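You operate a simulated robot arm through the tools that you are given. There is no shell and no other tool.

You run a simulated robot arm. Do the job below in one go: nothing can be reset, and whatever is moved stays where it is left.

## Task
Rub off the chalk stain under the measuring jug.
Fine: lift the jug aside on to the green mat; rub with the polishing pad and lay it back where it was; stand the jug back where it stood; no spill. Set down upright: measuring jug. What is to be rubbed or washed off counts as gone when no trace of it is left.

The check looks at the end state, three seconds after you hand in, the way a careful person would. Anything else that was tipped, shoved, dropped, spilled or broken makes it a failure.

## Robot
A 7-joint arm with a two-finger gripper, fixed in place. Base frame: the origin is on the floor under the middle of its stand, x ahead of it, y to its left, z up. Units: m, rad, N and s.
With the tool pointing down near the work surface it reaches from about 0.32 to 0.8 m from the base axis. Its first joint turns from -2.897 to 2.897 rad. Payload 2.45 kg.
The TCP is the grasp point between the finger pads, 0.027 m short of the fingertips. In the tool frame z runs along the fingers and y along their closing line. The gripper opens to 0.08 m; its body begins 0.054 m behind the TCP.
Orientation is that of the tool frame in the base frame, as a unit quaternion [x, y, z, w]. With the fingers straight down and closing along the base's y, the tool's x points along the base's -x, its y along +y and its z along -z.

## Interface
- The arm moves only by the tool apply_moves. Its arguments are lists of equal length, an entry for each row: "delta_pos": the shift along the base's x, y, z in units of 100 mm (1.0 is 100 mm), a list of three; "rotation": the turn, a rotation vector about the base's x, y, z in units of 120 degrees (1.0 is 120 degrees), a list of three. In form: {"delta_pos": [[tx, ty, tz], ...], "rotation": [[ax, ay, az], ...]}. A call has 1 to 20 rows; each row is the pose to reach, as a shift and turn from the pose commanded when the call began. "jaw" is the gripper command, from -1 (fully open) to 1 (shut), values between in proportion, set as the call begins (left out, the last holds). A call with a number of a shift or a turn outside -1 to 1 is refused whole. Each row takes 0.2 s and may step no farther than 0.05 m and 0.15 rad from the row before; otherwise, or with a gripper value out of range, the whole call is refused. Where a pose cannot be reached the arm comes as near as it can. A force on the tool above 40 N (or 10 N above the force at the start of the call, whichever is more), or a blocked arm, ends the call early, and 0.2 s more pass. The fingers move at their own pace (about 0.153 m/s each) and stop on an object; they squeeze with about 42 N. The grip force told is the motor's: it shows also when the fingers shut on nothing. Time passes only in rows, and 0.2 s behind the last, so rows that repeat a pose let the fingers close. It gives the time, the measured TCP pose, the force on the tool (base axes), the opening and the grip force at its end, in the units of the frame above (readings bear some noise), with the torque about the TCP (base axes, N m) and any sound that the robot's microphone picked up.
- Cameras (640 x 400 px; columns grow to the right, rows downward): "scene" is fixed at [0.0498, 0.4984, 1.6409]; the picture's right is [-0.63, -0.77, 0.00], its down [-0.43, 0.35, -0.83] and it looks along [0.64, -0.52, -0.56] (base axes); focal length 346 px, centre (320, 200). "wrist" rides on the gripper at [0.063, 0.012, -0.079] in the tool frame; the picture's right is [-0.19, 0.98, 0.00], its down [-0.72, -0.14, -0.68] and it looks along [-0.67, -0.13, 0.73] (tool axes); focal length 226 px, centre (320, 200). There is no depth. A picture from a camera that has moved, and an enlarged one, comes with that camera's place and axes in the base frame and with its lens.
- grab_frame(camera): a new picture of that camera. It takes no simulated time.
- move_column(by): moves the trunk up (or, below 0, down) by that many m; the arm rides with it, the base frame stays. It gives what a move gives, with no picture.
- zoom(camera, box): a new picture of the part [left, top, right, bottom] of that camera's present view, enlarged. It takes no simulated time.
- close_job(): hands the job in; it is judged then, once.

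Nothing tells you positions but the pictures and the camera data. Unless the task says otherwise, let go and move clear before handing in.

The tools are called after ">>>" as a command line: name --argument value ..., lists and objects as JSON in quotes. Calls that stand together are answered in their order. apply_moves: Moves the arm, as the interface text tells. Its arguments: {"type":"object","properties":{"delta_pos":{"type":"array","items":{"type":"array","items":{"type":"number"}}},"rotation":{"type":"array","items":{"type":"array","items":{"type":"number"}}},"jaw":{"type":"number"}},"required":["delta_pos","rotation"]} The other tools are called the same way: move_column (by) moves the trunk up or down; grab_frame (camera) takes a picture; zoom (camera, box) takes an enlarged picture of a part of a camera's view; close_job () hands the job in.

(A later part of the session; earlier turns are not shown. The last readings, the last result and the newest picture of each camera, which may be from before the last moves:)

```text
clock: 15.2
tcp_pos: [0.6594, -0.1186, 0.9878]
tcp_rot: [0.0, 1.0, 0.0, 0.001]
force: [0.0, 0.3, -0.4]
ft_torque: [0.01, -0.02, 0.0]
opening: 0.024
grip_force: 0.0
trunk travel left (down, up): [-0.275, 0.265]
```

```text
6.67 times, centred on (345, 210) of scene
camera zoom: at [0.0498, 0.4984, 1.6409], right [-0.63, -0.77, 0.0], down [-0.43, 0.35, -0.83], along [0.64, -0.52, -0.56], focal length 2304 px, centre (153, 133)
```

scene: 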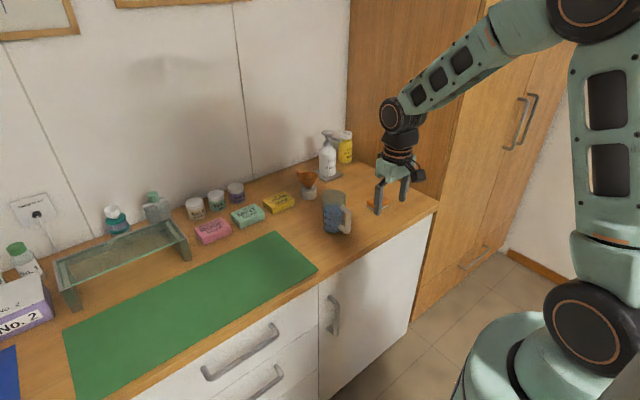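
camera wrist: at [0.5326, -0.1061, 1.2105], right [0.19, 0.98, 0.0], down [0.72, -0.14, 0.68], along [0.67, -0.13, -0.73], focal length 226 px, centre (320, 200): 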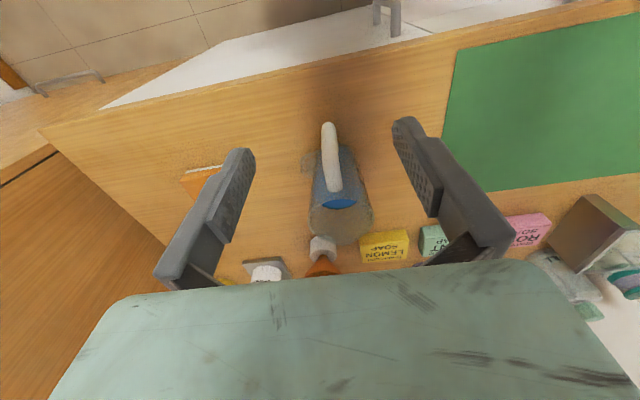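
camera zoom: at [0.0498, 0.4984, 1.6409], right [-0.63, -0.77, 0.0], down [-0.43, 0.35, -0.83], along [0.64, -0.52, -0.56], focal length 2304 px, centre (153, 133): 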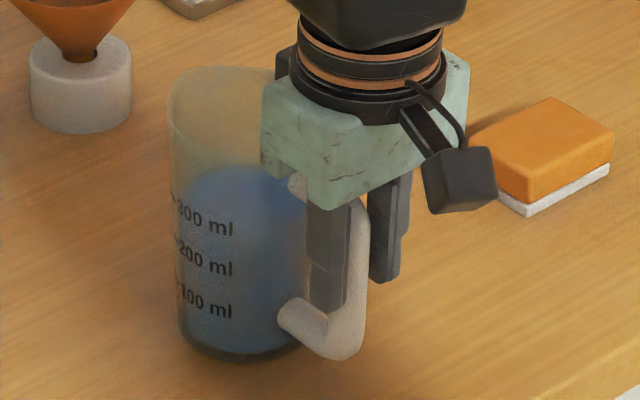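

The gaps either side of the bar are even. I'll shut the gripper and check before lifting.

>>> apply_moves --delta_pos '[[0, 0, 0], [0, 0, 0], [0, 0, 0]]' --rotation '[[0, 0, 0], [0, 0, 0], [0, 0, 0]]' --jaw 1

>>> zoom --camera "wrist" --box '[240, 70, 420, 280]'

>>> zoom --camera "scene" --box '[315, 180, 375, 240]'

```text
clock: 16.0
tcp_pos: [0.6581, -0.12, 0.9896]
tcp_rot: [0.0, 1.0, -0.001, 0.001]
force: [0.2, 0.1, 0.4]
ft_torque: [0.01, -0.09, -0.02]
opening: 0.0173
grip_force: 42.1
trunk travel left (down, up): [-0.275, 0.265]
```

```text
1.90 times, centred on (330, 175) of wrist
camera zoom: at [0.5942, -0.1078, 1.0707], right [0.19, 0.98, 0.0], down [0.72, -0.14, 0.68], along [0.67, -0.13, -0.73], focal length 431 px, centre (301, 248)
```

zoom: 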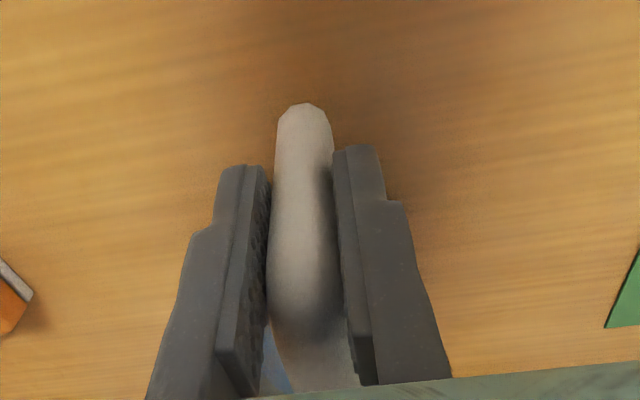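

```text
6.67 times, centred on (345, 210) of scene
camera zoom: at [0.0498, 0.4984, 1.6409], right [-0.63, -0.77, 0.0], down [-0.43, 0.35, -0.83], along [0.64, -0.52, -0.56], focal length 2304 px, centre (153, 133)
```

zoom: 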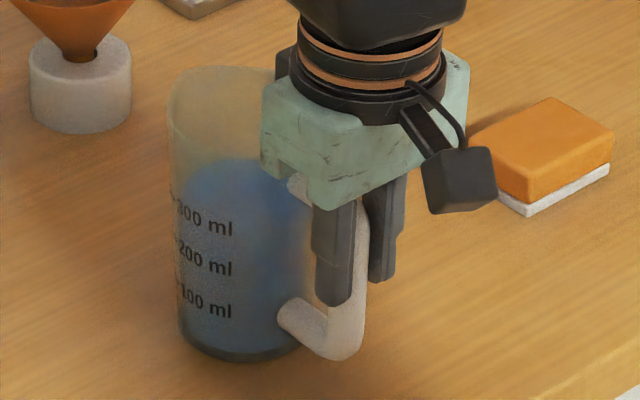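

The grip is at 42 N with the jug unmoved. I'll lift just 4 mm and check.

>>> apply_moves --delta_pos '[[0, 0, 0.01], [0, 0, 0.02], [0, 0, 0.03], [0, 0, 0.04]]' --rotation '[[0, 0, 0], [0, 0, 0], [0, 0, 0], [0, 0, 0]]' --jaw 1

>>> zoom --camera "scene" --box '[315, 180, 375, 240]'

>>> zoom --camera "scene" --box '[318, 214, 362, 241]'

>>> zoom --camera "wrist" --box '[240, 70, 420, 280]'

```text
clock: 17.0
tcp_pos: [0.6584, -0.1193, 0.9924]
tcp_rot: [0.0, 1.0, 0.001, 0.0]
force: [-0.2, -1.1, -3.1]
ft_torque: [0.01, 0.24, 0.0]
opening: 0.0175
grip_force: 42.3
trunk travel left (down, up): [-0.275, 0.265]
```

```text
6.67 times, centred on (345, 210) of scene
camera zoom: at [0.0498, 0.4984, 1.6409], right [-0.63, -0.77, 0.0], down [-0.43, 0.35, -0.83], along [0.64, -0.52, -0.56], focal length 2304 px, centre (153, 133)
```

zoom: 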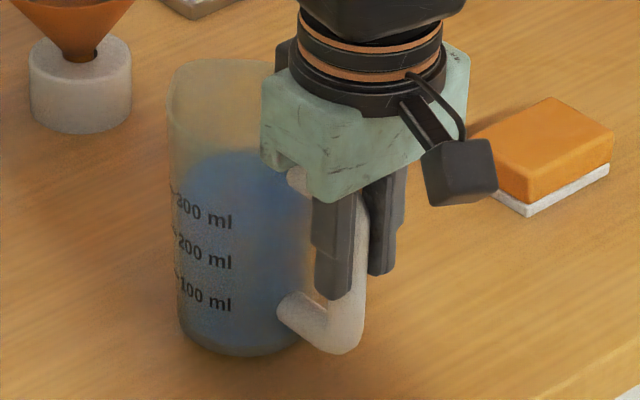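

```text
14.55 times, centred on (340, 228) of scene
camera zoom: at [0.0498, 0.4984, 1.6409], right [-0.63, -0.77, 0.0], down [-0.43, 0.35, -0.83], along [0.64, -0.52, -0.56], focal length 5028 px, centre (29, -200)
```

zoom: 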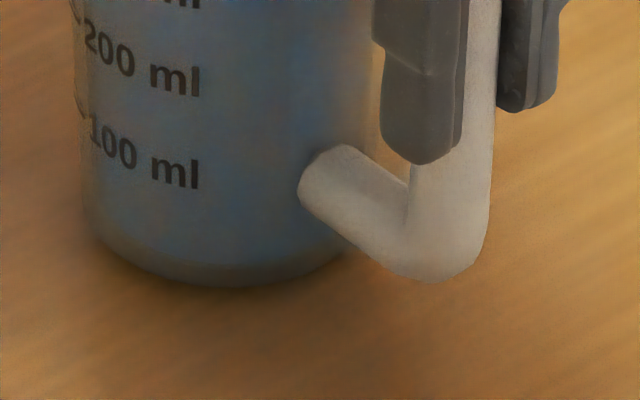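

```text
1.90 times, centred on (330, 175) of wrist
camera zoom: at [0.5942, -0.1074, 1.0749], right [0.19, 0.98, 0.0], down [0.72, -0.14, 0.68], along [0.67, -0.13, -0.73], focal length 431 px, centre (301, 248)
```

zoom: 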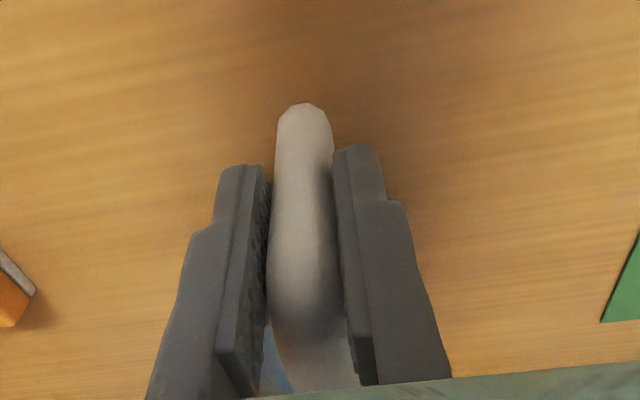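

Now the jug is lifting level, about 4 mm off the table, with its weight (-3 N) on the tool. I'll raise it a further 20 mm slowly and check.

>>> apply_moves --delta_pos '[[0, 0, 0.03], [0, 0, 0.06], [0, 0, 0.09], [0, 0, 0.12], [0, 0, 0.15], [0, 0, 0.18], [0, 0, 0.2]]' --rotation '[[0, 0, 0], [0, 0, 0], [0, 0, 0], [0, 0, 0], [0, 0, 0], [0, 0, 0], [0, 0, 0]]' --jaw 1

>>> zoom --camera "scene" --box '[315, 180, 375, 240]'

>>> zoom --camera "wrist" --box '[240, 70, 420, 280]'

```text
clock: 18.6
tcp_pos: [0.6585, -0.12, 1.0129]
tcp_rot: [0.0, 1.0, 0.0, 0.0]
force: [0.1, -0.7, -4.8]
ft_torque: [-0.02, 0.22, 0.02]
opening: 0.0174
grip_force: 41.8
trunk travel left (down, up): [-0.275, 0.265]
```

```text
6.67 times, centred on (345, 210) of scene
camera zoom: at [0.0498, 0.4984, 1.6409], right [-0.63, -0.77, 0.0], down [-0.43, 0.35, -0.83], along [0.64, -0.52, -0.56], focal length 2304 px, centre (153, 133)
```

zoom: 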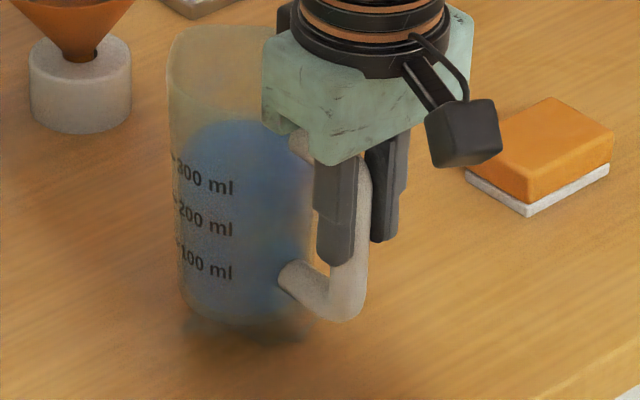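

```text
1.90 times, centred on (330, 175) of wrist
camera zoom: at [0.5942, -0.1076, 1.0947], right [0.19, 0.98, 0.0], down [0.72, -0.14, 0.68], along [0.67, -0.13, -0.73], focal length 431 px, centre (301, 248)
```

zoom: 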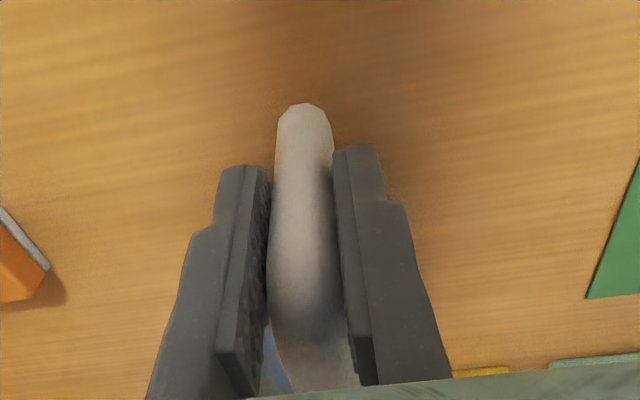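

The jug hangs level and firmly about 24 mm up. I'll carry it slowly along +y towards the green mat.

>>> apply_moves --delta_pos '[[0, 0.05, 0], [0, 0.13, 0], [0, 0.24, 0], [0, 0.36, 0], [0, 0.48, 0], [0, 0.6, 0], [0, 0.72, 0], [0, 0.84, 0], [0, 0.94, 0], [0, 1.0, 0]]' --rotation '[[0, 0, 0], [0, 0, 0], [0, 0, 0], [0, 0, 0], [0, 0, 0], [0, 0, 0], [0, 0, 0], [0, 0, 0], [0, 0, 0], [0, 0, 0]]' --jaw 1

>>> zoom --camera "scene" --box '[270, 180, 380, 260]'

>>> zoom --camera "wrist" --box '[240, 70, 420, 280]'

```text
clock: 20.8
tcp_pos: [0.6604, -0.0183, 1.0123]
tcp_rot: [0.0, 1.0, 0.0, 0.0]
force: [0.6, -0.5, -4.4]
ft_torque: [0.01, 0.24, -0.05]
opening: 0.0172
grip_force: 42.2
trunk travel left (down, up): [-0.275, 0.265]
```

```text
5.00 times, centred on (325, 220) of scene
camera zoom: at [0.0498, 0.4984, 1.6409], right [-0.63, -0.77, 0.0], down [-0.43, 0.35, -0.83], along [0.64, -0.52, -0.56], focal length 1728 px, centre (295, 100)
```

zoom: 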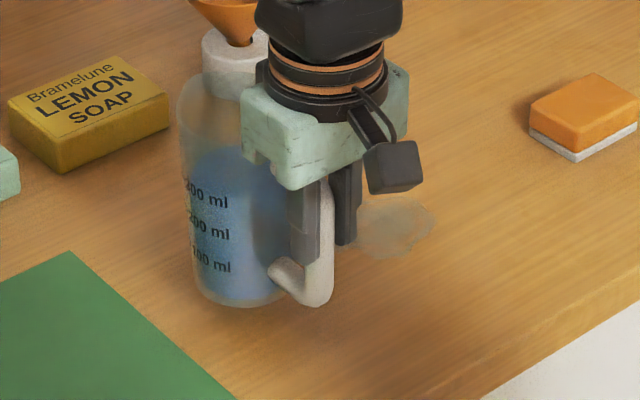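

```text
1.90 times, centred on (330, 175) of wrist
camera zoom: at [0.5944, -0.0072, 1.0945], right [0.19, 0.98, 0.0], down [0.72, -0.14, 0.68], along [0.67, -0.13, -0.73], focal length 431 px, centre (301, 248)
```

zoom: 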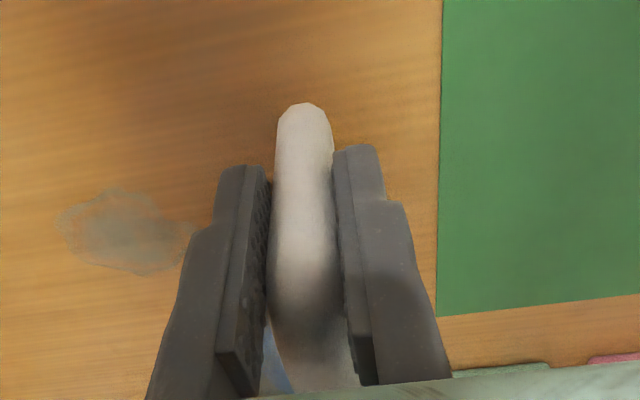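

The jug is steady and level, and the chalk stain is now in view. I'll continue the carry to well inside the mat.

>>> apply_moves --delta_pos '[[0, 0.05, 0], [0, 0.13, 0], [0, 0.24, 0], [0, 0.36, 0], [0, 0.48, 0], [0, 0.6, 0], [0, 0.72, 0], [0, 0.84, 0], [0, 0.94, 0], [0, 1.0, 0]]' --rotation '[[0, 0, 0], [0, 0, 0], [0, 0, 0], [0, 0, 0], [0, 0, 0], [0, 0, 0], [0, 0, 0], [0, 0, 0], [0, 0, 0], [0, 0, 0]]' --jaw 1

>>> apply_moves --delta_pos '[[0, 0.05, 0], [0, 0.13, 0], [0, 0.24, 0], [0, 0.36, 0], [0, 0.48, 0], [0, 0.6, 0], [0, 0.68, 0], [0, 0.7, 0]]' --rotation '[[0, 0, 0], [0, 0, 0], [0, 0, 0], [0, 0, 0], [0, 0, 0], [0, 0, 0], [0, 0, 0], [0, 0, 0]]' --jaw 1

>>> zoom --camera "scene" --box '[210, 180, 340, 290]'

>>> zoom --camera "wrist" --box '[240, 70, 420, 280]'

```text
clock: 23.0
tcp_pos: [0.6592, 0.0813, 1.0137]
tcp_rot: [0.0, 1.0, 0.0, 0.0]
force: [-0.6, -0.5, -4.4]
ft_torque: [0.0, 0.2, 0.01]
opening: 0.0172
grip_force: 42.4
trunk travel left (down, up): [-0.275, 0.265]
```

```text
clock: 24.8
tcp_pos: [0.6587, 0.1509, 1.0124]
tcp_rot: [0.0, 1.0, 0.0, -0.001]
force: [1.1, -0.5, -3.4]
ft_torque: [-0.01, 0.21, 0.0]
opening: 0.0171
grip_force: 41.7
trunk travel left (down, up): [-0.275, 0.265]
```

```text
3.64 times, centred on (275, 235) of scene
camera zoom: at [0.0498, 0.4984, 1.6409], right [-0.63, -0.77, 0.0], down [-0.43, 0.35, -0.83], along [0.64, -0.52, -0.56], focal length 1257 px, centre (484, 73)
```

zoom: 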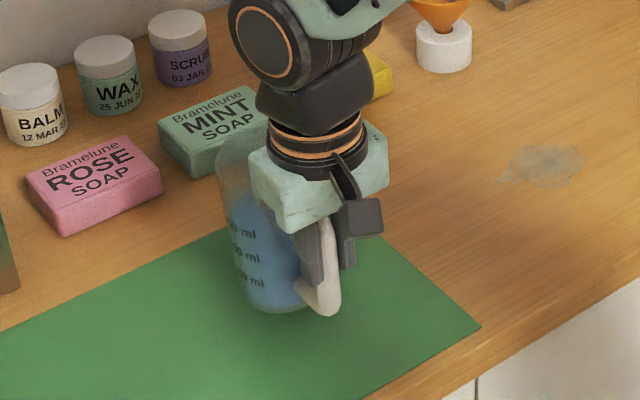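

```text
1.90 times, centred on (330, 175) of wrist
camera zoom: at [0.5943, 0.1627, 1.0944], right [0.19, 0.98, 0.0], down [0.72, -0.14, 0.68], along [0.67, -0.13, -0.73], focal length 431 px, centre (301, 248)
```

zoom: 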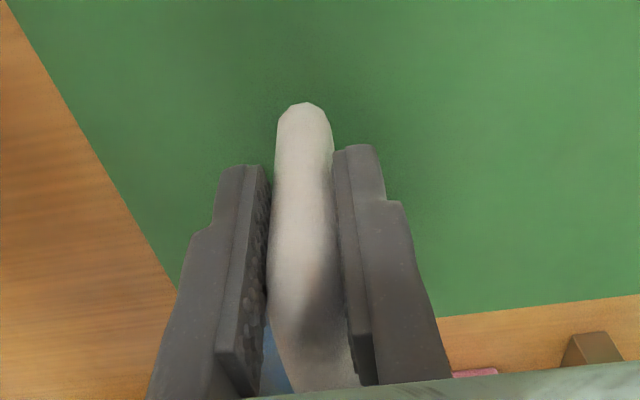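

The jug is over the mat at about (0.735, 0.15). I'll lower it gently until its weight comes off.

>>> apply_moves --delta_pos '[[0, 0, -0.04], [0, 0, -0.08], [0, 0, -0.12], [0, 0, -0.16], [0, 0, -0.19], [0, 0, -0.21]]' --rotation '[[0, 0, 0], [0, 0, 0], [0, 0, 0], [0, 0, 0], [0, 0, 0], [0, 0, 0]]' --jaw 1

>>> zoom --camera "scene" --box '[245, 190, 325, 270]'

```text
clock: 26.2
tcp_pos: [0.6587, 0.1501, 0.9924]
tcp_rot: [-0.001, 1.0, 0.0, 0.0]
force: [0.2, -0.3, -4.4]
ft_torque: [-0.03, 0.21, 0.03]
opening: 0.0171
grip_force: 41.6
trunk travel left (down, up): [-0.275, 0.265]
```

```text
5.00 times, centred on (285, 230) of scene
camera zoom: at [0.0498, 0.4984, 1.6409], right [-0.63, -0.77, 0.0], down [-0.43, 0.35, -0.83], along [0.64, -0.52, -0.56], focal length 1728 px, centre (495, 50)
```

zoom: 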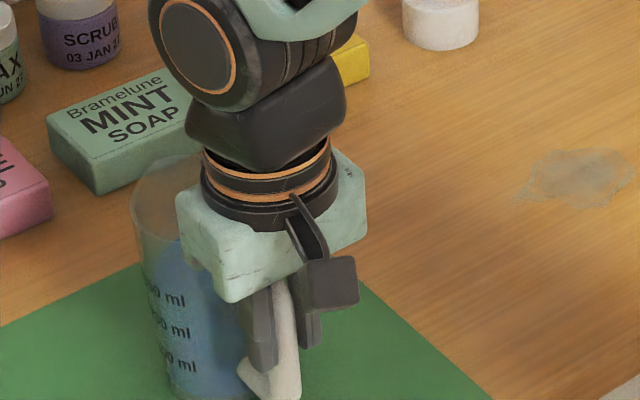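

>>> apply_moves --delta_pos '[[0, 0, -0.01], [0, 0, -0.02]]' --rotation '[[0, 0, 0], [0, 0, 0]]' --jaw 1

```text
clock: 26.8
tcp_pos: [0.6583, 0.151, 0.9912]
tcp_rot: [0.0, 1.0, 0.0, 0.001]
force: [-2.0, 0.5, 3.3]
ft_torque: [-0.04, -0.38, 0.02]
opening: 0.0172
grip_force: 41.6
trunk travel left (down, up): [-0.275, 0.265]
```

The jug has touched the mat, since the force turned positive. I'll ease up by half a millimetre to neutral and look.

>>> apply_moves --delta_pos '[[0, 0, 0.006], [0, 0, 0.006]]' --rotation '[[0, 0, 0], [0, 0, 0]]' --jaw 1

>>> zoom --camera "scene" --box '[240, 200, 320, 280]'

```text
clock: 27.4
tcp_pos: [0.6583, 0.1518, 0.9908]
tcp_rot: [0.0, 1.0, 0.0, -0.001]
force: [-0.2, 0.8, 3.2]
ft_torque: [-0.02, -0.54, -0.01]
opening: 0.0175
grip_force: 41.4
trunk travel left (down, up): [-0.275, 0.265]
```

```text
5.00 times, centred on (280, 240) of scene
camera zoom: at [0.0498, 0.4984, 1.6409], right [-0.63, -0.77, 0.0], down [-0.43, 0.35, -0.83], along [0.64, -0.52, -0.56], focal length 1728 px, centre (520, 0)
```

zoom: 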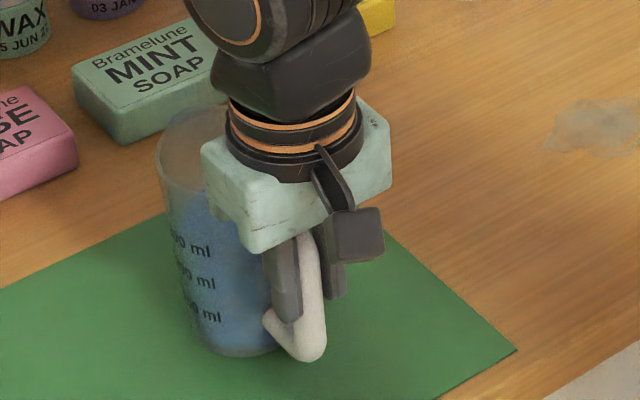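

>>> apply_moves --delta_pos '[[0, 0, 0.008], [0, 0, 0.008]]' --rotation '[[0, 0, 0], [0, 0, 0]]' --jaw 1

```text
clock: 28.0
tcp_pos: [0.6583, 0.1515, 0.991]
tcp_rot: [0.0, 1.0, -0.001, -0.001]
force: [0.3, 0.5, -1.3]
ft_torque: [-0.01, -0.13, 0.0]
opening: 0.0172
grip_force: 42.3
trunk travel left (down, up): [-0.275, 0.265]
```

The forces are now near neutral, so I'll release the handle and check that the jug stands on the mat.

>>> apply_moves --delta_pos '[[0, 0, 0], [0, 0, 0], [0, 0, 0]]' --rotation '[[0, 0, 0], [0, 0, 0], [0, 0, 0]]' --jaw -1

>>> zoom --camera "wrist" --box '[200, 70, 440, 280]'

>>> zoom --camera "scene" --box '[240, 200, 320, 280]'

```text
clock: 28.8
tcp_pos: [0.6583, 0.1519, 0.9924]
tcp_rot: [0.001, 1.0, 0.0, 0.0]
force: [0.0, 0.5, -1.1]
ft_torque: [0.04, -0.03, 0.0]
opening: 0.0798
grip_force: 0.0
trunk travel left (down, up): [-0.275, 0.265]
```

```text
1.90 times, centred on (320, 175) of wrist
camera zoom: at [0.5942, 0.1628, 1.0735], right [0.19, 0.98, 0.0], down [0.72, -0.14, 0.68], along [0.67, -0.13, -0.73], focal length 431 px, centre (320, 248)
```

zoom: 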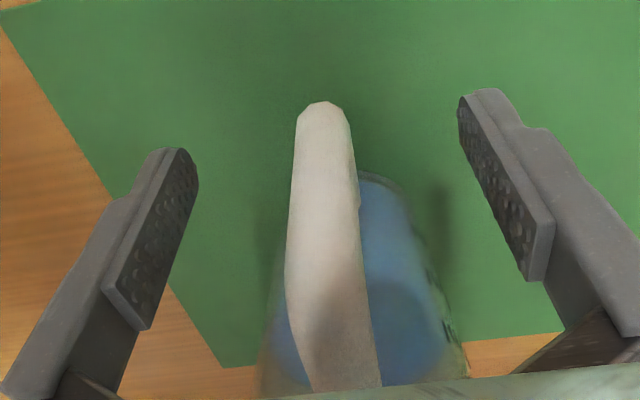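

```text
5.00 times, centred on (280, 240) of scene
camera zoom: at [0.0498, 0.4984, 1.6409], right [-0.63, -0.77, 0.0], down [-0.43, 0.35, -0.83], along [0.64, -0.52, -0.56], focal length 1728 px, centre (520, 0)
```

zoom: 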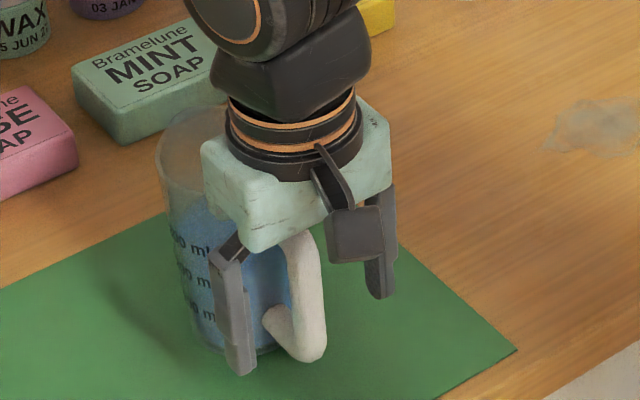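

The jug stands upright on the mat. I'll rise straight up and then go to survey the stain and the pad.

>>> apply_moves --delta_pos '[[0, 0, 0.2], [0, 0, 0.5], [0, 0, 0.8], [0, 0, 1.0]]' --rotation '[[0, 0, 0], [0, 0, 0], [0, 0, 0], [0, 0, 0]]' --jaw -1

>>> apply_moves --delta_pos '[[-0.2, -0.4, 0], [-0.4, -0.8, 0], [-0.5, -1.0, 0]]' --rotation '[[0, 0, 0], [0, 0, 0], [0, 0, 0]]'

>>> apply_moves --delta_pos '[[0, -0.4, 0.1], [0, -0.8, 0.2], [0, -1.0, 0.2]]' --rotation '[[0, 0, 0], [0, 0, 0], [0, 0, 0]]'

>>> grab_frame --camera "scene"

>>> grab_frame --camera "wrist"

>>> zoom --camera "scene" --box '[240, 190, 440, 290]'

```text
clock: 29.8
tcp_pos: [0.6579, 0.1515, 1.0916]
tcp_rot: [0.0, 1.0, 0.0, 0.0]
force: [0.2, -0.4, -0.3]
ft_torque: [0.01, -0.01, 0.02]
opening: 0.08
grip_force: 0.0
trunk travel left (down, up): [-0.275, 0.265]
```

```text
clock: 30.6
tcp_pos: [0.6079, 0.0506, 1.0929]
tcp_rot: [0.0, 1.0, 0.0, 0.0]
force: [-0.1, -0.7, -0.3]
ft_torque: [-0.02, -0.03, 0.01]
opening: 0.08
grip_force: 0.1
trunk travel left (down, up): [-0.275, 0.265]
```

```text
clock: 31.4
tcp_pos: [0.6084, -0.0487, 1.1125]
tcp_rot: [0.0, 1.0, 0.0, 0.0]
force: [0.2, -0.6, -0.4]
ft_torque: [0.01, -0.03, 0.0]
opening: 0.0799
grip_force: 0.0
trunk travel left (down, up): [-0.275, 0.265]
```

```text
taken
```

scene: 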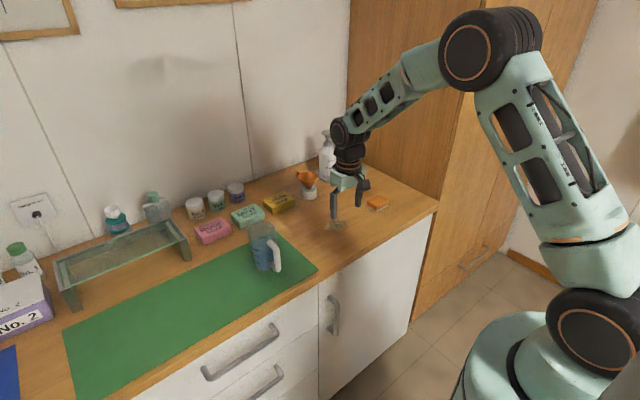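

```text
taken
camera wrist: at [0.5441, -0.0377, 1.1934], right [0.19, 0.98, 0.0], down [0.72, -0.14, 0.68], along [0.67, -0.13, -0.73], focal length 226 px, centre (320, 200)
```

wrist: 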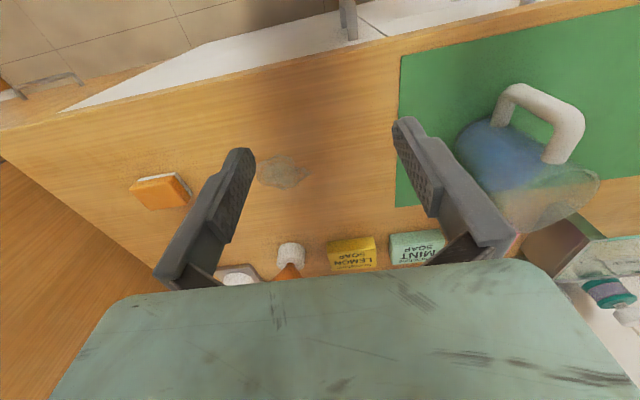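

```text
3.20 times, centred on (340, 240) of scene
camera zoom: at [0.0498, 0.4984, 1.6409], right [-0.63, -0.77, 0.0], down [-0.43, 0.35, -0.83], along [0.64, -0.52, -0.56], focal length 1106 px, centre (256, 72)
```

zoom: 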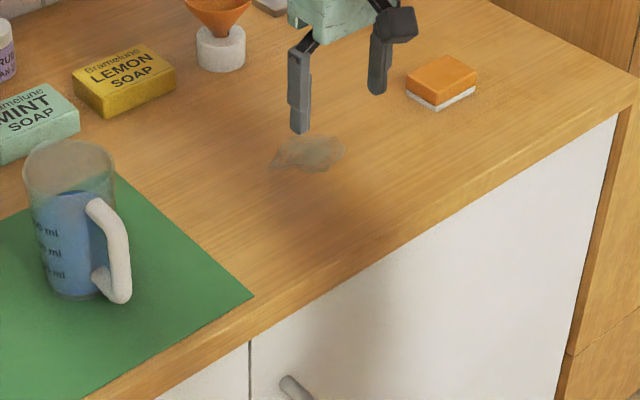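

The jug stands upright on the mat and the stain is fully exposed. I'll zoom on the stain and the pad to measure them.

>>> zoom --camera "wrist" --box '[230, 130, 340, 200]'

>>> zoom --camera "wrist" --box '[110, 155, 210, 220]'

>>> zoom --camera "scene" --box '[320, 190, 400, 245]'

```text
5.71 times, centred on (285, 165) of wrist
camera zoom: at [0.5441, -0.0377, 1.1934], right [0.19, 0.98, 0.0], down [0.72, -0.14, 0.68], along [0.67, -0.13, -0.73], focal length 1292 px, centre (520, 400)
```

zoom: 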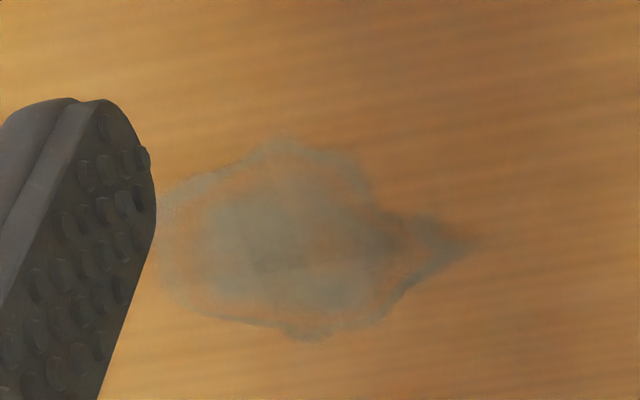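

```text
6.15 times, centred on (160, 188) of wrist
camera zoom: at [0.5441, -0.0377, 1.1934], right [0.19, 0.98, 0.0], down [0.72, -0.14, 0.68], along [0.67, -0.13, -0.73], focal length 1391 px, centre (1305, 277)
```

zoom: 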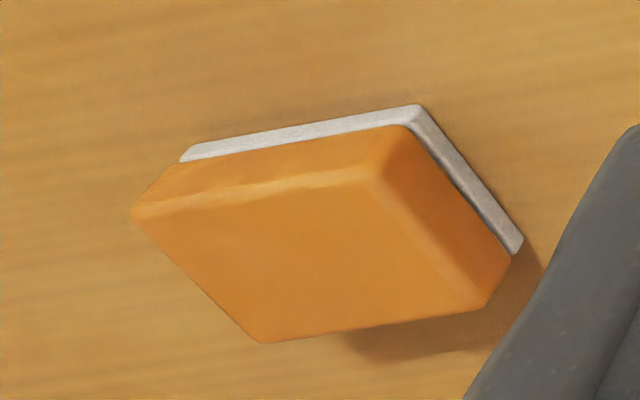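

```text
7.27 times, centred on (360, 218) of scene
camera zoom: at [0.0498, 0.4984, 1.6409], right [-0.63, -0.77, 0.0], down [-0.43, 0.35, -0.83], along [0.64, -0.52, -0.56], focal length 2514 px, centre (29, 73)
```

zoom: 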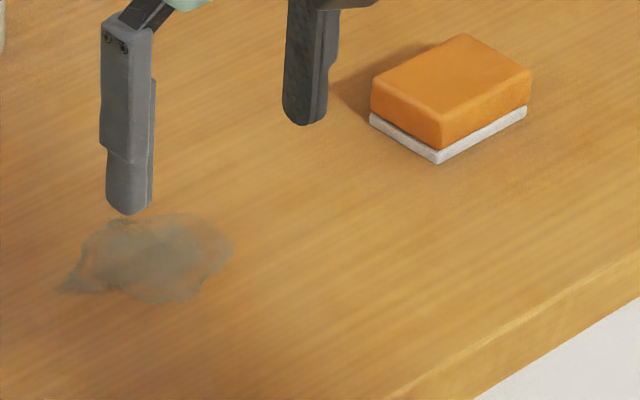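

The stain spans about x 0.71–0.78, y -0.18 to -0.09. The pad is centred near (0.733, -0.340), about 47 mm (x) by 70 mm (y) and roughly 28 mm high. I'll turn the tool by -90° so that it closes along x, and move over the pad.

>>> apply_moves --delta_pos '[[0.03, -0.08, 0], [0.06, -0.16, 0], [0.1, -0.25, 0], [0.13, -0.33, 0], [0.16, -0.41, 0], [0.2, -0.5, 0], [0.23, -0.58, 0], [0.26, -0.66, 0], [0.3, -0.75, 0], [0.33, -0.83, 0], [0.36, -0.91, 0], [0.4, -1.0, 0]]' --rotation '[[0, 0, -0.0625], [0, 0, -0.125], [0, 0, -0.1875], [0, 0, -0.25], [0, 0, -0.3125], [0, 0, -0.375], [0, 0, -0.4375], [0, 0, -0.5], [0, 0, -0.5625], [0, 0, -0.625], [0, 0, -0.6875], [0, 0, -0.75]]' --jaw -1

>>> apply_moves --delta_pos '[[0.2, -0.33, -0.1], [0.4, -0.66, -0.2], [0.6, -1.0, -0.3]]' --rotation '[[0, 0, 0], [0, 0, 0], [0, 0, 0]]'

>>> grab_frame --camera "wrist"

>>> grab_frame --camera "scene"

```text
clock: 34.0
tcp_pos: [0.6485, -0.1506, 1.1115]
tcp_rot: [0.708, 0.706, 0.0, -0.001]
force: [0.2, -0.8, 0.2]
ft_torque: [0.01, 0.01, -0.02]
opening: 0.0798
grip_force: 0.1
trunk travel left (down, up): [-0.275, 0.265]
```

```text
clock: 34.8
tcp_pos: [0.7095, -0.2507, 1.0819]
tcp_rot: [0.707, 0.707, -0.001, -0.001]
force: [0.3, -0.1, 1.0]
ft_torque: [-0.01, 0.0, -0.01]
opening: 0.0798
grip_force: 0.0
trunk travel left (down, up): [-0.275, 0.265]
```

```text
taken
camera wrist: at [0.7211, -0.1877, 1.1626], right [0.98, -0.19, 0.0], down [-0.14, -0.72, 0.68], along [-0.13, -0.67, -0.73], focal length 226 px, centre (320, 200)
```

wrist: 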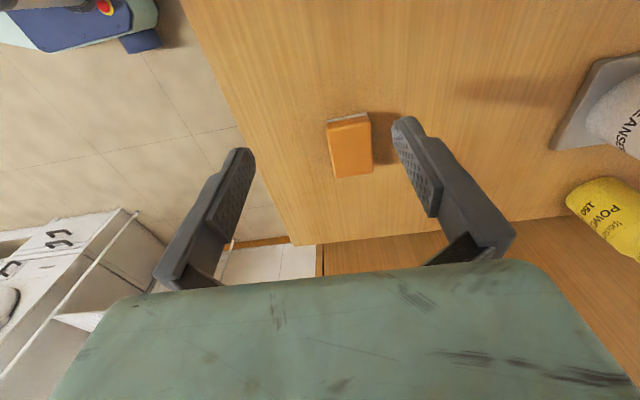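

```text
taken
```

scene: 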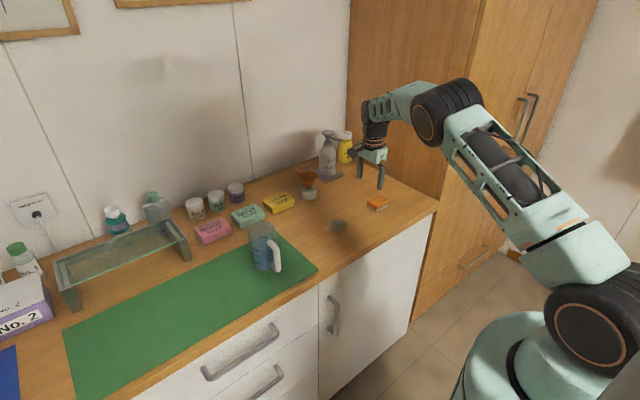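

I'm approaching the pad; I'll zoom to refine its position from here.

>>> zoom --camera "wrist" --box '[300, 95, 400, 195]'

>>> zoom --camera "scene" --box '[355, 185, 400, 220]'

```text
4.00 times, centred on (350, 145) of wrist
camera zoom: at [0.7211, -0.1877, 1.1626], right [0.98, -0.19, 0.0], down [-0.14, -0.72, 0.68], along [-0.13, -0.67, -0.73], focal length 904 px, centre (200, 420)
```

zoom: 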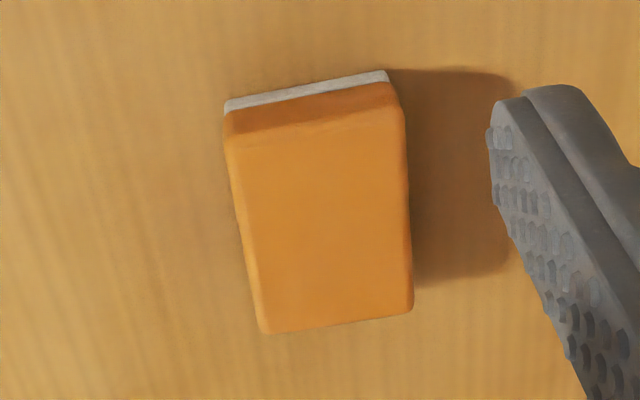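

```text
11.43 times, centred on (378, 202) of scene
camera zoom: at [0.0498, 0.4984, 1.6409], right [-0.63, -0.77, 0.0], down [-0.43, 0.35, -0.83], along [0.64, -0.52, -0.56], focal length 3950 px, centre (-337, 171)
```

zoom: 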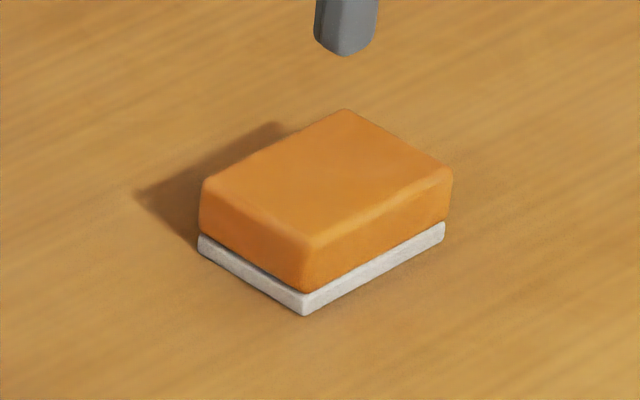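

The pad's centre comes out near (0.7305, -0.3375), and its edges are aligned with the base axes. I'll move directly over it and check the reach.

>>> apply_moves --delta_pos '[[0.11, -0.43, -0.25], [0.22, -0.87, -0.5], [0.22, -0.87, -0.5]]' --rotation '[[0, 0, 0], [0, 0, 0], [0, 0, 0]]' --jaw -1

>>> zoom --camera "wrist" --box '[220, 40, 460, 290]'

>>> zoom --camera "scene" --box '[345, 140, 425, 230]'

```text
refused: row 1 steps farther than a row can; nothing moved
```

```text
1.60 times, centred on (340, 165) of wrist
camera zoom: at [0.7211, -0.1877, 1.1626], right [0.98, -0.19, 0.0], down [-0.14, -0.72, 0.68], along [-0.13, -0.67, -0.73], focal length 362 px, centre (288, 256)
```

zoom: 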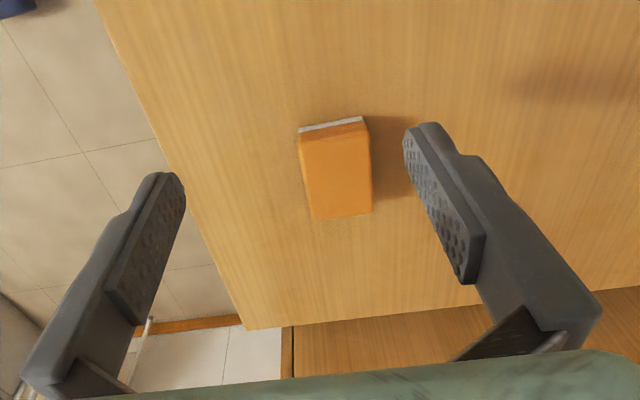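

```text
4.44 times, centred on (385, 185) of scene
camera zoom: at [0.0498, 0.4984, 1.6409], right [-0.63, -0.77, 0.0], down [-0.43, 0.35, -0.83], along [0.64, -0.52, -0.56], focal length 1536 px, centre (31, 267)
```

zoom: 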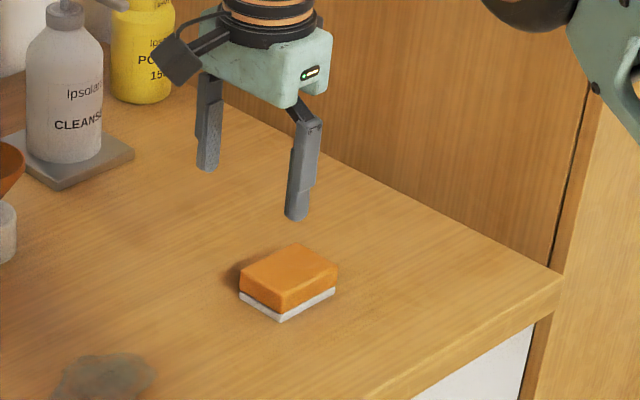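

The step was slightly too long and was refused, so nothing moved. I'll redo it in smaller rows.

>>> apply_moves --delta_pos '[[0.055, -0.22, -0.12], [0.11, -0.43, -0.25], [0.165, -0.65, -0.37], [0.22, -0.87, -0.5], [0.22, -0.87, -0.5]]' --rotation '[[0, 0, 0], [0, 0, 0], [0, 0, 0], [0, 0, 0], [0, 0, 0]]' --jaw -1

>>> zoom --camera "wrist" --box '[220, 40, 460, 290]'

>>> zoom --camera "scene" --box '[345, 140, 425, 230]'

```text
clock: 36.0
tcp_pos: [0.73, -0.3366, 1.0323]
tcp_rot: [0.707, 0.708, 0.0, -0.001]
force: [-0.5, 0.6, 0.1]
ft_torque: [-0.03, -0.02, 0.02]
opening: 0.08
grip_force: 0.1
trunk travel left (down, up): [-0.275, 0.265]
```

```text
1.60 times, centred on (340, 165) of wrist
camera zoom: at [0.7421, -0.2738, 1.1133], right [0.98, -0.19, 0.0], down [-0.14, -0.72, 0.68], along [-0.13, -0.67, -0.73], focal length 362 px, centre (288, 256)
```

zoom: 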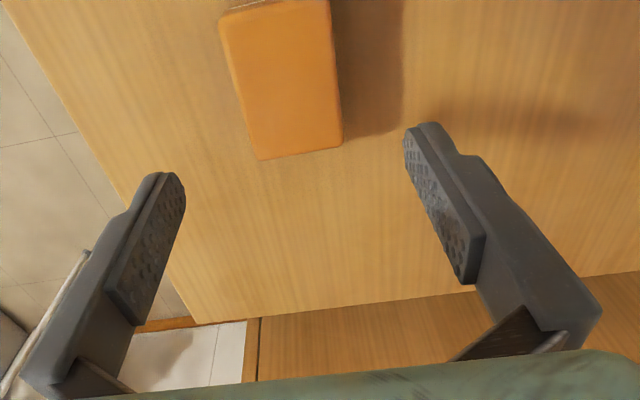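

```text
4.44 times, centred on (385, 185) of scene
camera zoom: at [0.0498, 0.4984, 1.6409], right [-0.63, -0.77, 0.0], down [-0.43, 0.35, -0.83], along [0.64, -0.52, -0.56], focal length 1536 px, centre (31, 267)
```

zoom: 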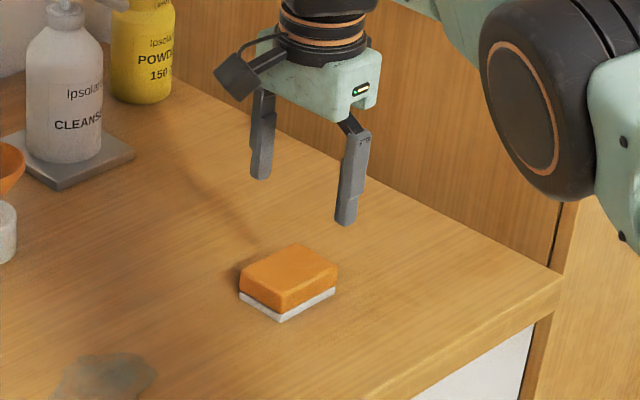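

The hover point over the pad was reached. I'll lower via the trunk, since the arm is near its full reach, then check the pose.

>>> move_column --by -0.06

>>> zoom --camera "wrist" --box '[220, 40, 460, 290]'

>>> zoom --camera "scene" --box '[345, 140, 425, 230]'

```text
clock: 37.0
tcp_pos: [0.7305, -0.3364, 0.9735]
tcp_rot: [0.707, 0.708, 0.001, 0.0]
force: [0.3, -0.3, 0.3]
ft_torque: [-0.01, -0.03, 0.03]
opening: 0.0801
grip_force: 0.2
trunk travel left (down, up): [-0.215, 0.325]
```

```text
1.60 times, centred on (340, 165) of wrist
camera zoom: at [0.7421, -0.2739, 1.0536], right [0.98, -0.19, 0.0], down [-0.14, -0.72, 0.68], along [-0.13, -0.67, -0.73], focal length 362 px, centre (288, 256)
```

zoom: 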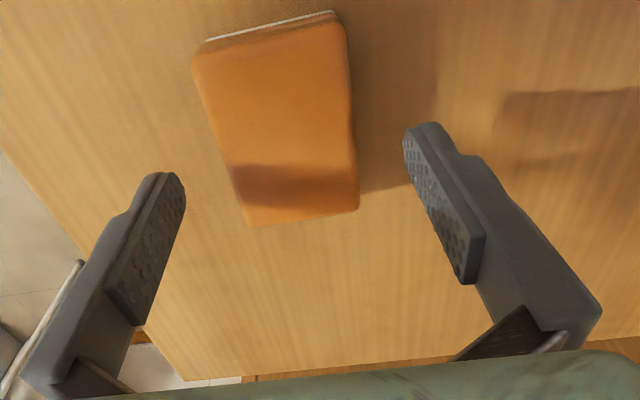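

```text
4.44 times, centred on (385, 185) of scene
camera zoom: at [0.0498, 0.4984, 1.6409], right [-0.63, -0.77, 0.0], down [-0.43, 0.35, -0.83], along [0.64, -0.52, -0.56], focal length 1536 px, centre (31, 267)
```

zoom: 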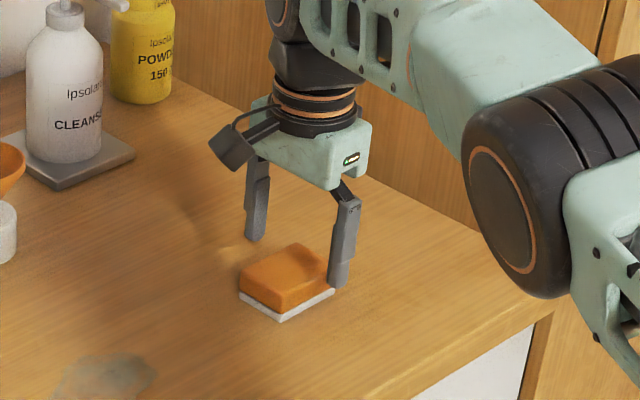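

The pad is centred between the fingers, within a couple of mm. I'll lower by the trunk another 36 mm so the fingers flank the pad.

>>> move_column --by -0.036

>>> zoom --camera "scene" --box '[355, 170, 405, 225]'

>>> zoom --camera "wrist" --box '[220, 40, 460, 290]'

```text
clock: 37.8
tcp_pos: [0.7311, -0.3371, 0.9378]
tcp_rot: [0.708, 0.707, 0.0, 0.001]
force: [-3.8, 0.3, 14.3]
ft_torque: [0.06, 0.78, 0.05]
opening: 0.0775
grip_force: 0.1
trunk travel left (down, up): [-0.179, 0.361]
```

```text
7.27 times, centred on (380, 198) of scene
camera zoom: at [0.0498, 0.4984, 1.6409], right [-0.63, -0.77, 0.0], down [-0.43, 0.35, -0.83], along [0.64, -0.52, -0.56], focal length 2514 px, centre (-116, 218)
```

zoom: 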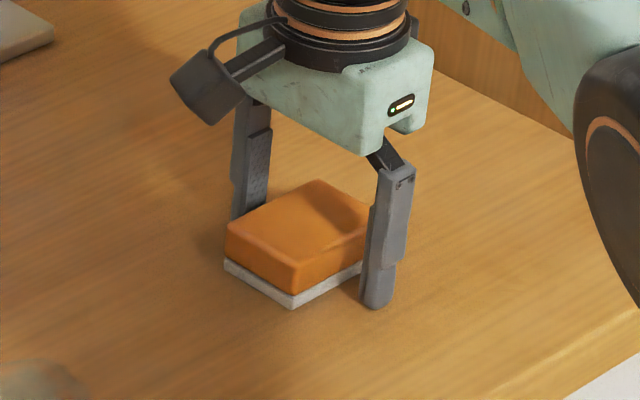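

```text
1.60 times, centred on (340, 165) of wrist
camera zoom: at [0.7411, -0.2738, 1.0195], right [0.98, -0.19, 0.0], down [-0.14, -0.72, 0.68], along [-0.13, -0.67, -0.73], focal length 362 px, centre (288, 256)
```

zoom: 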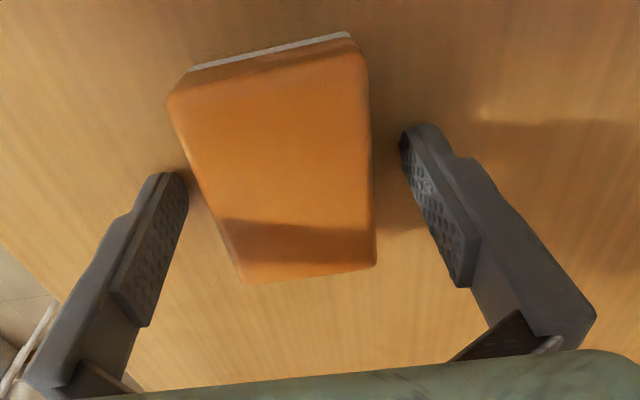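

The near fingertip has touched the table (14 N), so the table is nearer z≈0.911. I'll raise 5 mm to clear it.

>>> apply_moves --delta_pos '[[0, 0, 0.03], [0, 0, 0.05], [0, 0, 0.05]]' --rotation '[[0, 0, 0], [0, 0, 0], [0, 0, 0]]' --jaw -1

>>> zoom --camera "scene" --box '[355, 170, 405, 225]'

>>> zoom --camera "wrist" --box '[220, 40, 460, 290]'

```text
clock: 38.6
tcp_pos: [0.7301, -0.3364, 0.9417]
tcp_rot: [0.708, 0.707, 0.0, 0.0]
force: [-0.6, 0.1, 0.4]
ft_torque: [-0.02, 0.0, 0.0]
opening: 0.08
grip_force: 0.1
trunk travel left (down, up): [-0.179, 0.361]
```

```text
7.27 times, centred on (380, 198) of scene
camera zoom: at [0.0498, 0.4984, 1.6409], right [-0.63, -0.77, 0.0], down [-0.43, 0.35, -0.83], along [0.64, -0.52, -0.56], focal length 2514 px, centre (-116, 218)
```

zoom: 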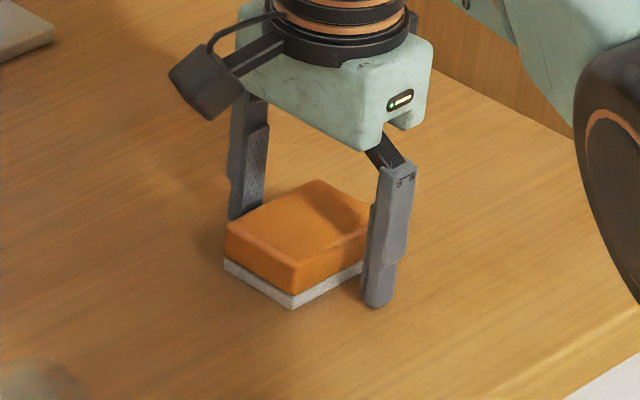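

```text
1.60 times, centred on (340, 165) of wrist
camera zoom: at [0.7421, -0.2738, 1.0217], right [0.98, -0.19, 0.0], down [-0.14, -0.72, 0.68], along [-0.13, -0.67, -0.73], focal length 362 px, centre (288, 256)
```

zoom: 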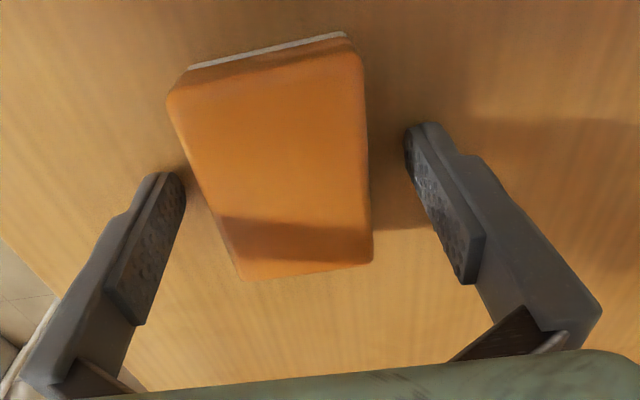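

The tool is clear again. I'll shift 3 mm in +y to centre on the pad and then close on it.

>>> apply_moves --delta_pos '[[0, 0.03, 0], [0, 0.03, 0]]' --rotation '[[0, 0, 0], [0, 0, 0]]' --jaw -0.35

>>> zoom --camera "wrist" --box '[220, 40, 460, 290]'

>>> zoom --camera "scene" --box '[355, 170, 405, 225]'

```text
clock: 39.2
tcp_pos: [0.7306, -0.3345, 0.9402]
tcp_rot: [0.707, 0.708, 0.0, 0.0]
force: [-0.3, 0.4, -0.4]
ft_torque: [0.01, -0.01, -0.01]
opening: 0.0541
grip_force: 0.0
trunk travel left (down, up): [-0.179, 0.361]
```

```text
1.60 times, centred on (340, 165) of wrist
camera zoom: at [0.742, -0.2711, 1.022], right [0.98, -0.19, 0.0], down [-0.14, -0.72, 0.68], along [-0.13, -0.67, -0.73], focal length 362 px, centre (288, 256)
```

zoom: 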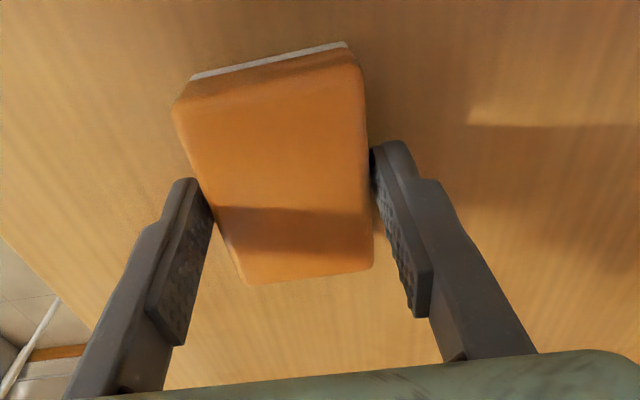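

```text
7.27 times, centred on (380, 198) of scene
camera zoom: at [0.0498, 0.4984, 1.6409], right [-0.63, -0.77, 0.0], down [-0.43, 0.35, -0.83], along [0.64, -0.52, -0.56], focal length 2514 px, centre (-116, 218)
```

zoom: 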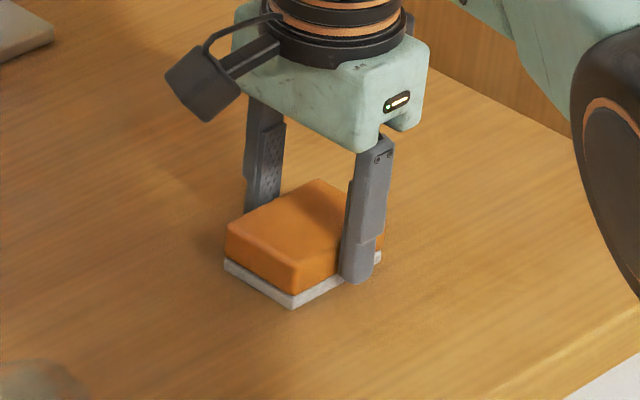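

The pad's centre lies a few mm further in +y than the fingers. I'll shift 5 mm more and then close.

>>> apply_moves --delta_pos '[[0, 0.025, 0], [0, 0.05, 0], [0, 0.05, 0]]' --rotation '[[0, 0, 0], [0, 0, 0], [0, 0, 0]]' --jaw -0.35

>>> apply_moves --delta_pos '[[0, 0, 0], [0, 0, 0], [0, 0, 0]]' --rotation '[[0, 0, 0], [0, 0, 0], [0, 0, 0]]' --jaw 1

>>> zoom --camera "wrist" --box '[220, 40, 460, 290]'

>>> zoom --camera "scene" --box '[355, 170, 405, 225]'

```text
clock: 40.0
tcp_pos: [0.7304, -0.329, 0.9399]
tcp_rot: [0.707, 0.708, 0.0, 0.0]
force: [-0.4, 0.4, -0.3]
ft_torque: [-0.03, 0.03, -0.01]
opening: 0.0539
grip_force: 0.0
trunk travel left (down, up): [-0.179, 0.361]
```

```text
clock: 40.8
tcp_pos: [0.7304, -0.3295, 0.94]
tcp_rot: [0.707, 0.707, 0.0, 0.001]
force: [0.6, 0.4, 0.5]
ft_torque: [0.0, -0.02, 0.01]
opening: 0.0488
grip_force: 41.9
trunk travel left (down, up): [-0.179, 0.361]
```

```text
1.60 times, centred on (340, 165) of wrist
camera zoom: at [0.7422, -0.2662, 1.0221], right [0.98, -0.19, 0.0], down [-0.14, -0.72, 0.68], along [-0.13, -0.67, -0.73], focal length 362 px, centre (288, 256)
```

zoom: 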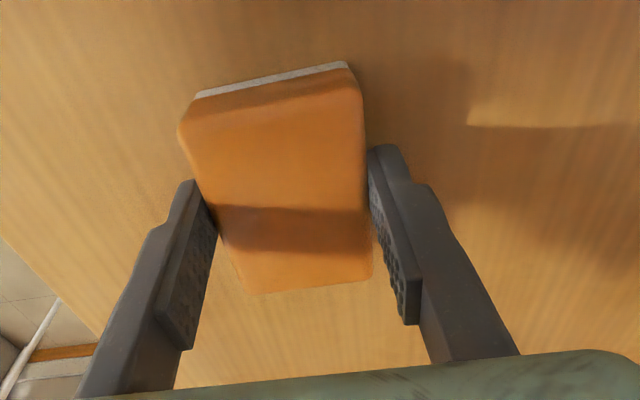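

```text
7.27 times, centred on (380, 198) of scene
camera zoom: at [0.0498, 0.4984, 1.6409], right [-0.63, -0.77, 0.0], down [-0.43, 0.35, -0.83], along [0.64, -0.52, -0.56], focal length 2514 px, centre (-116, 218)
```

zoom: 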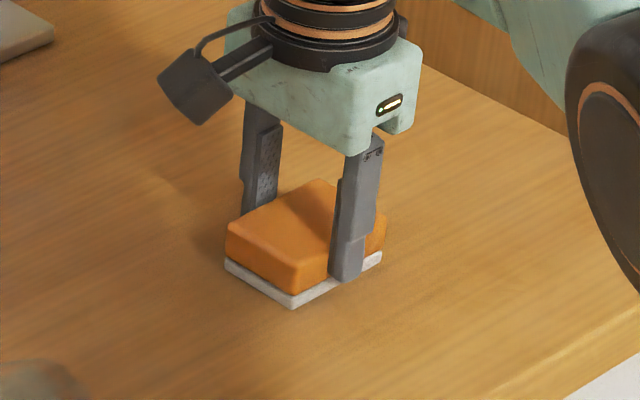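

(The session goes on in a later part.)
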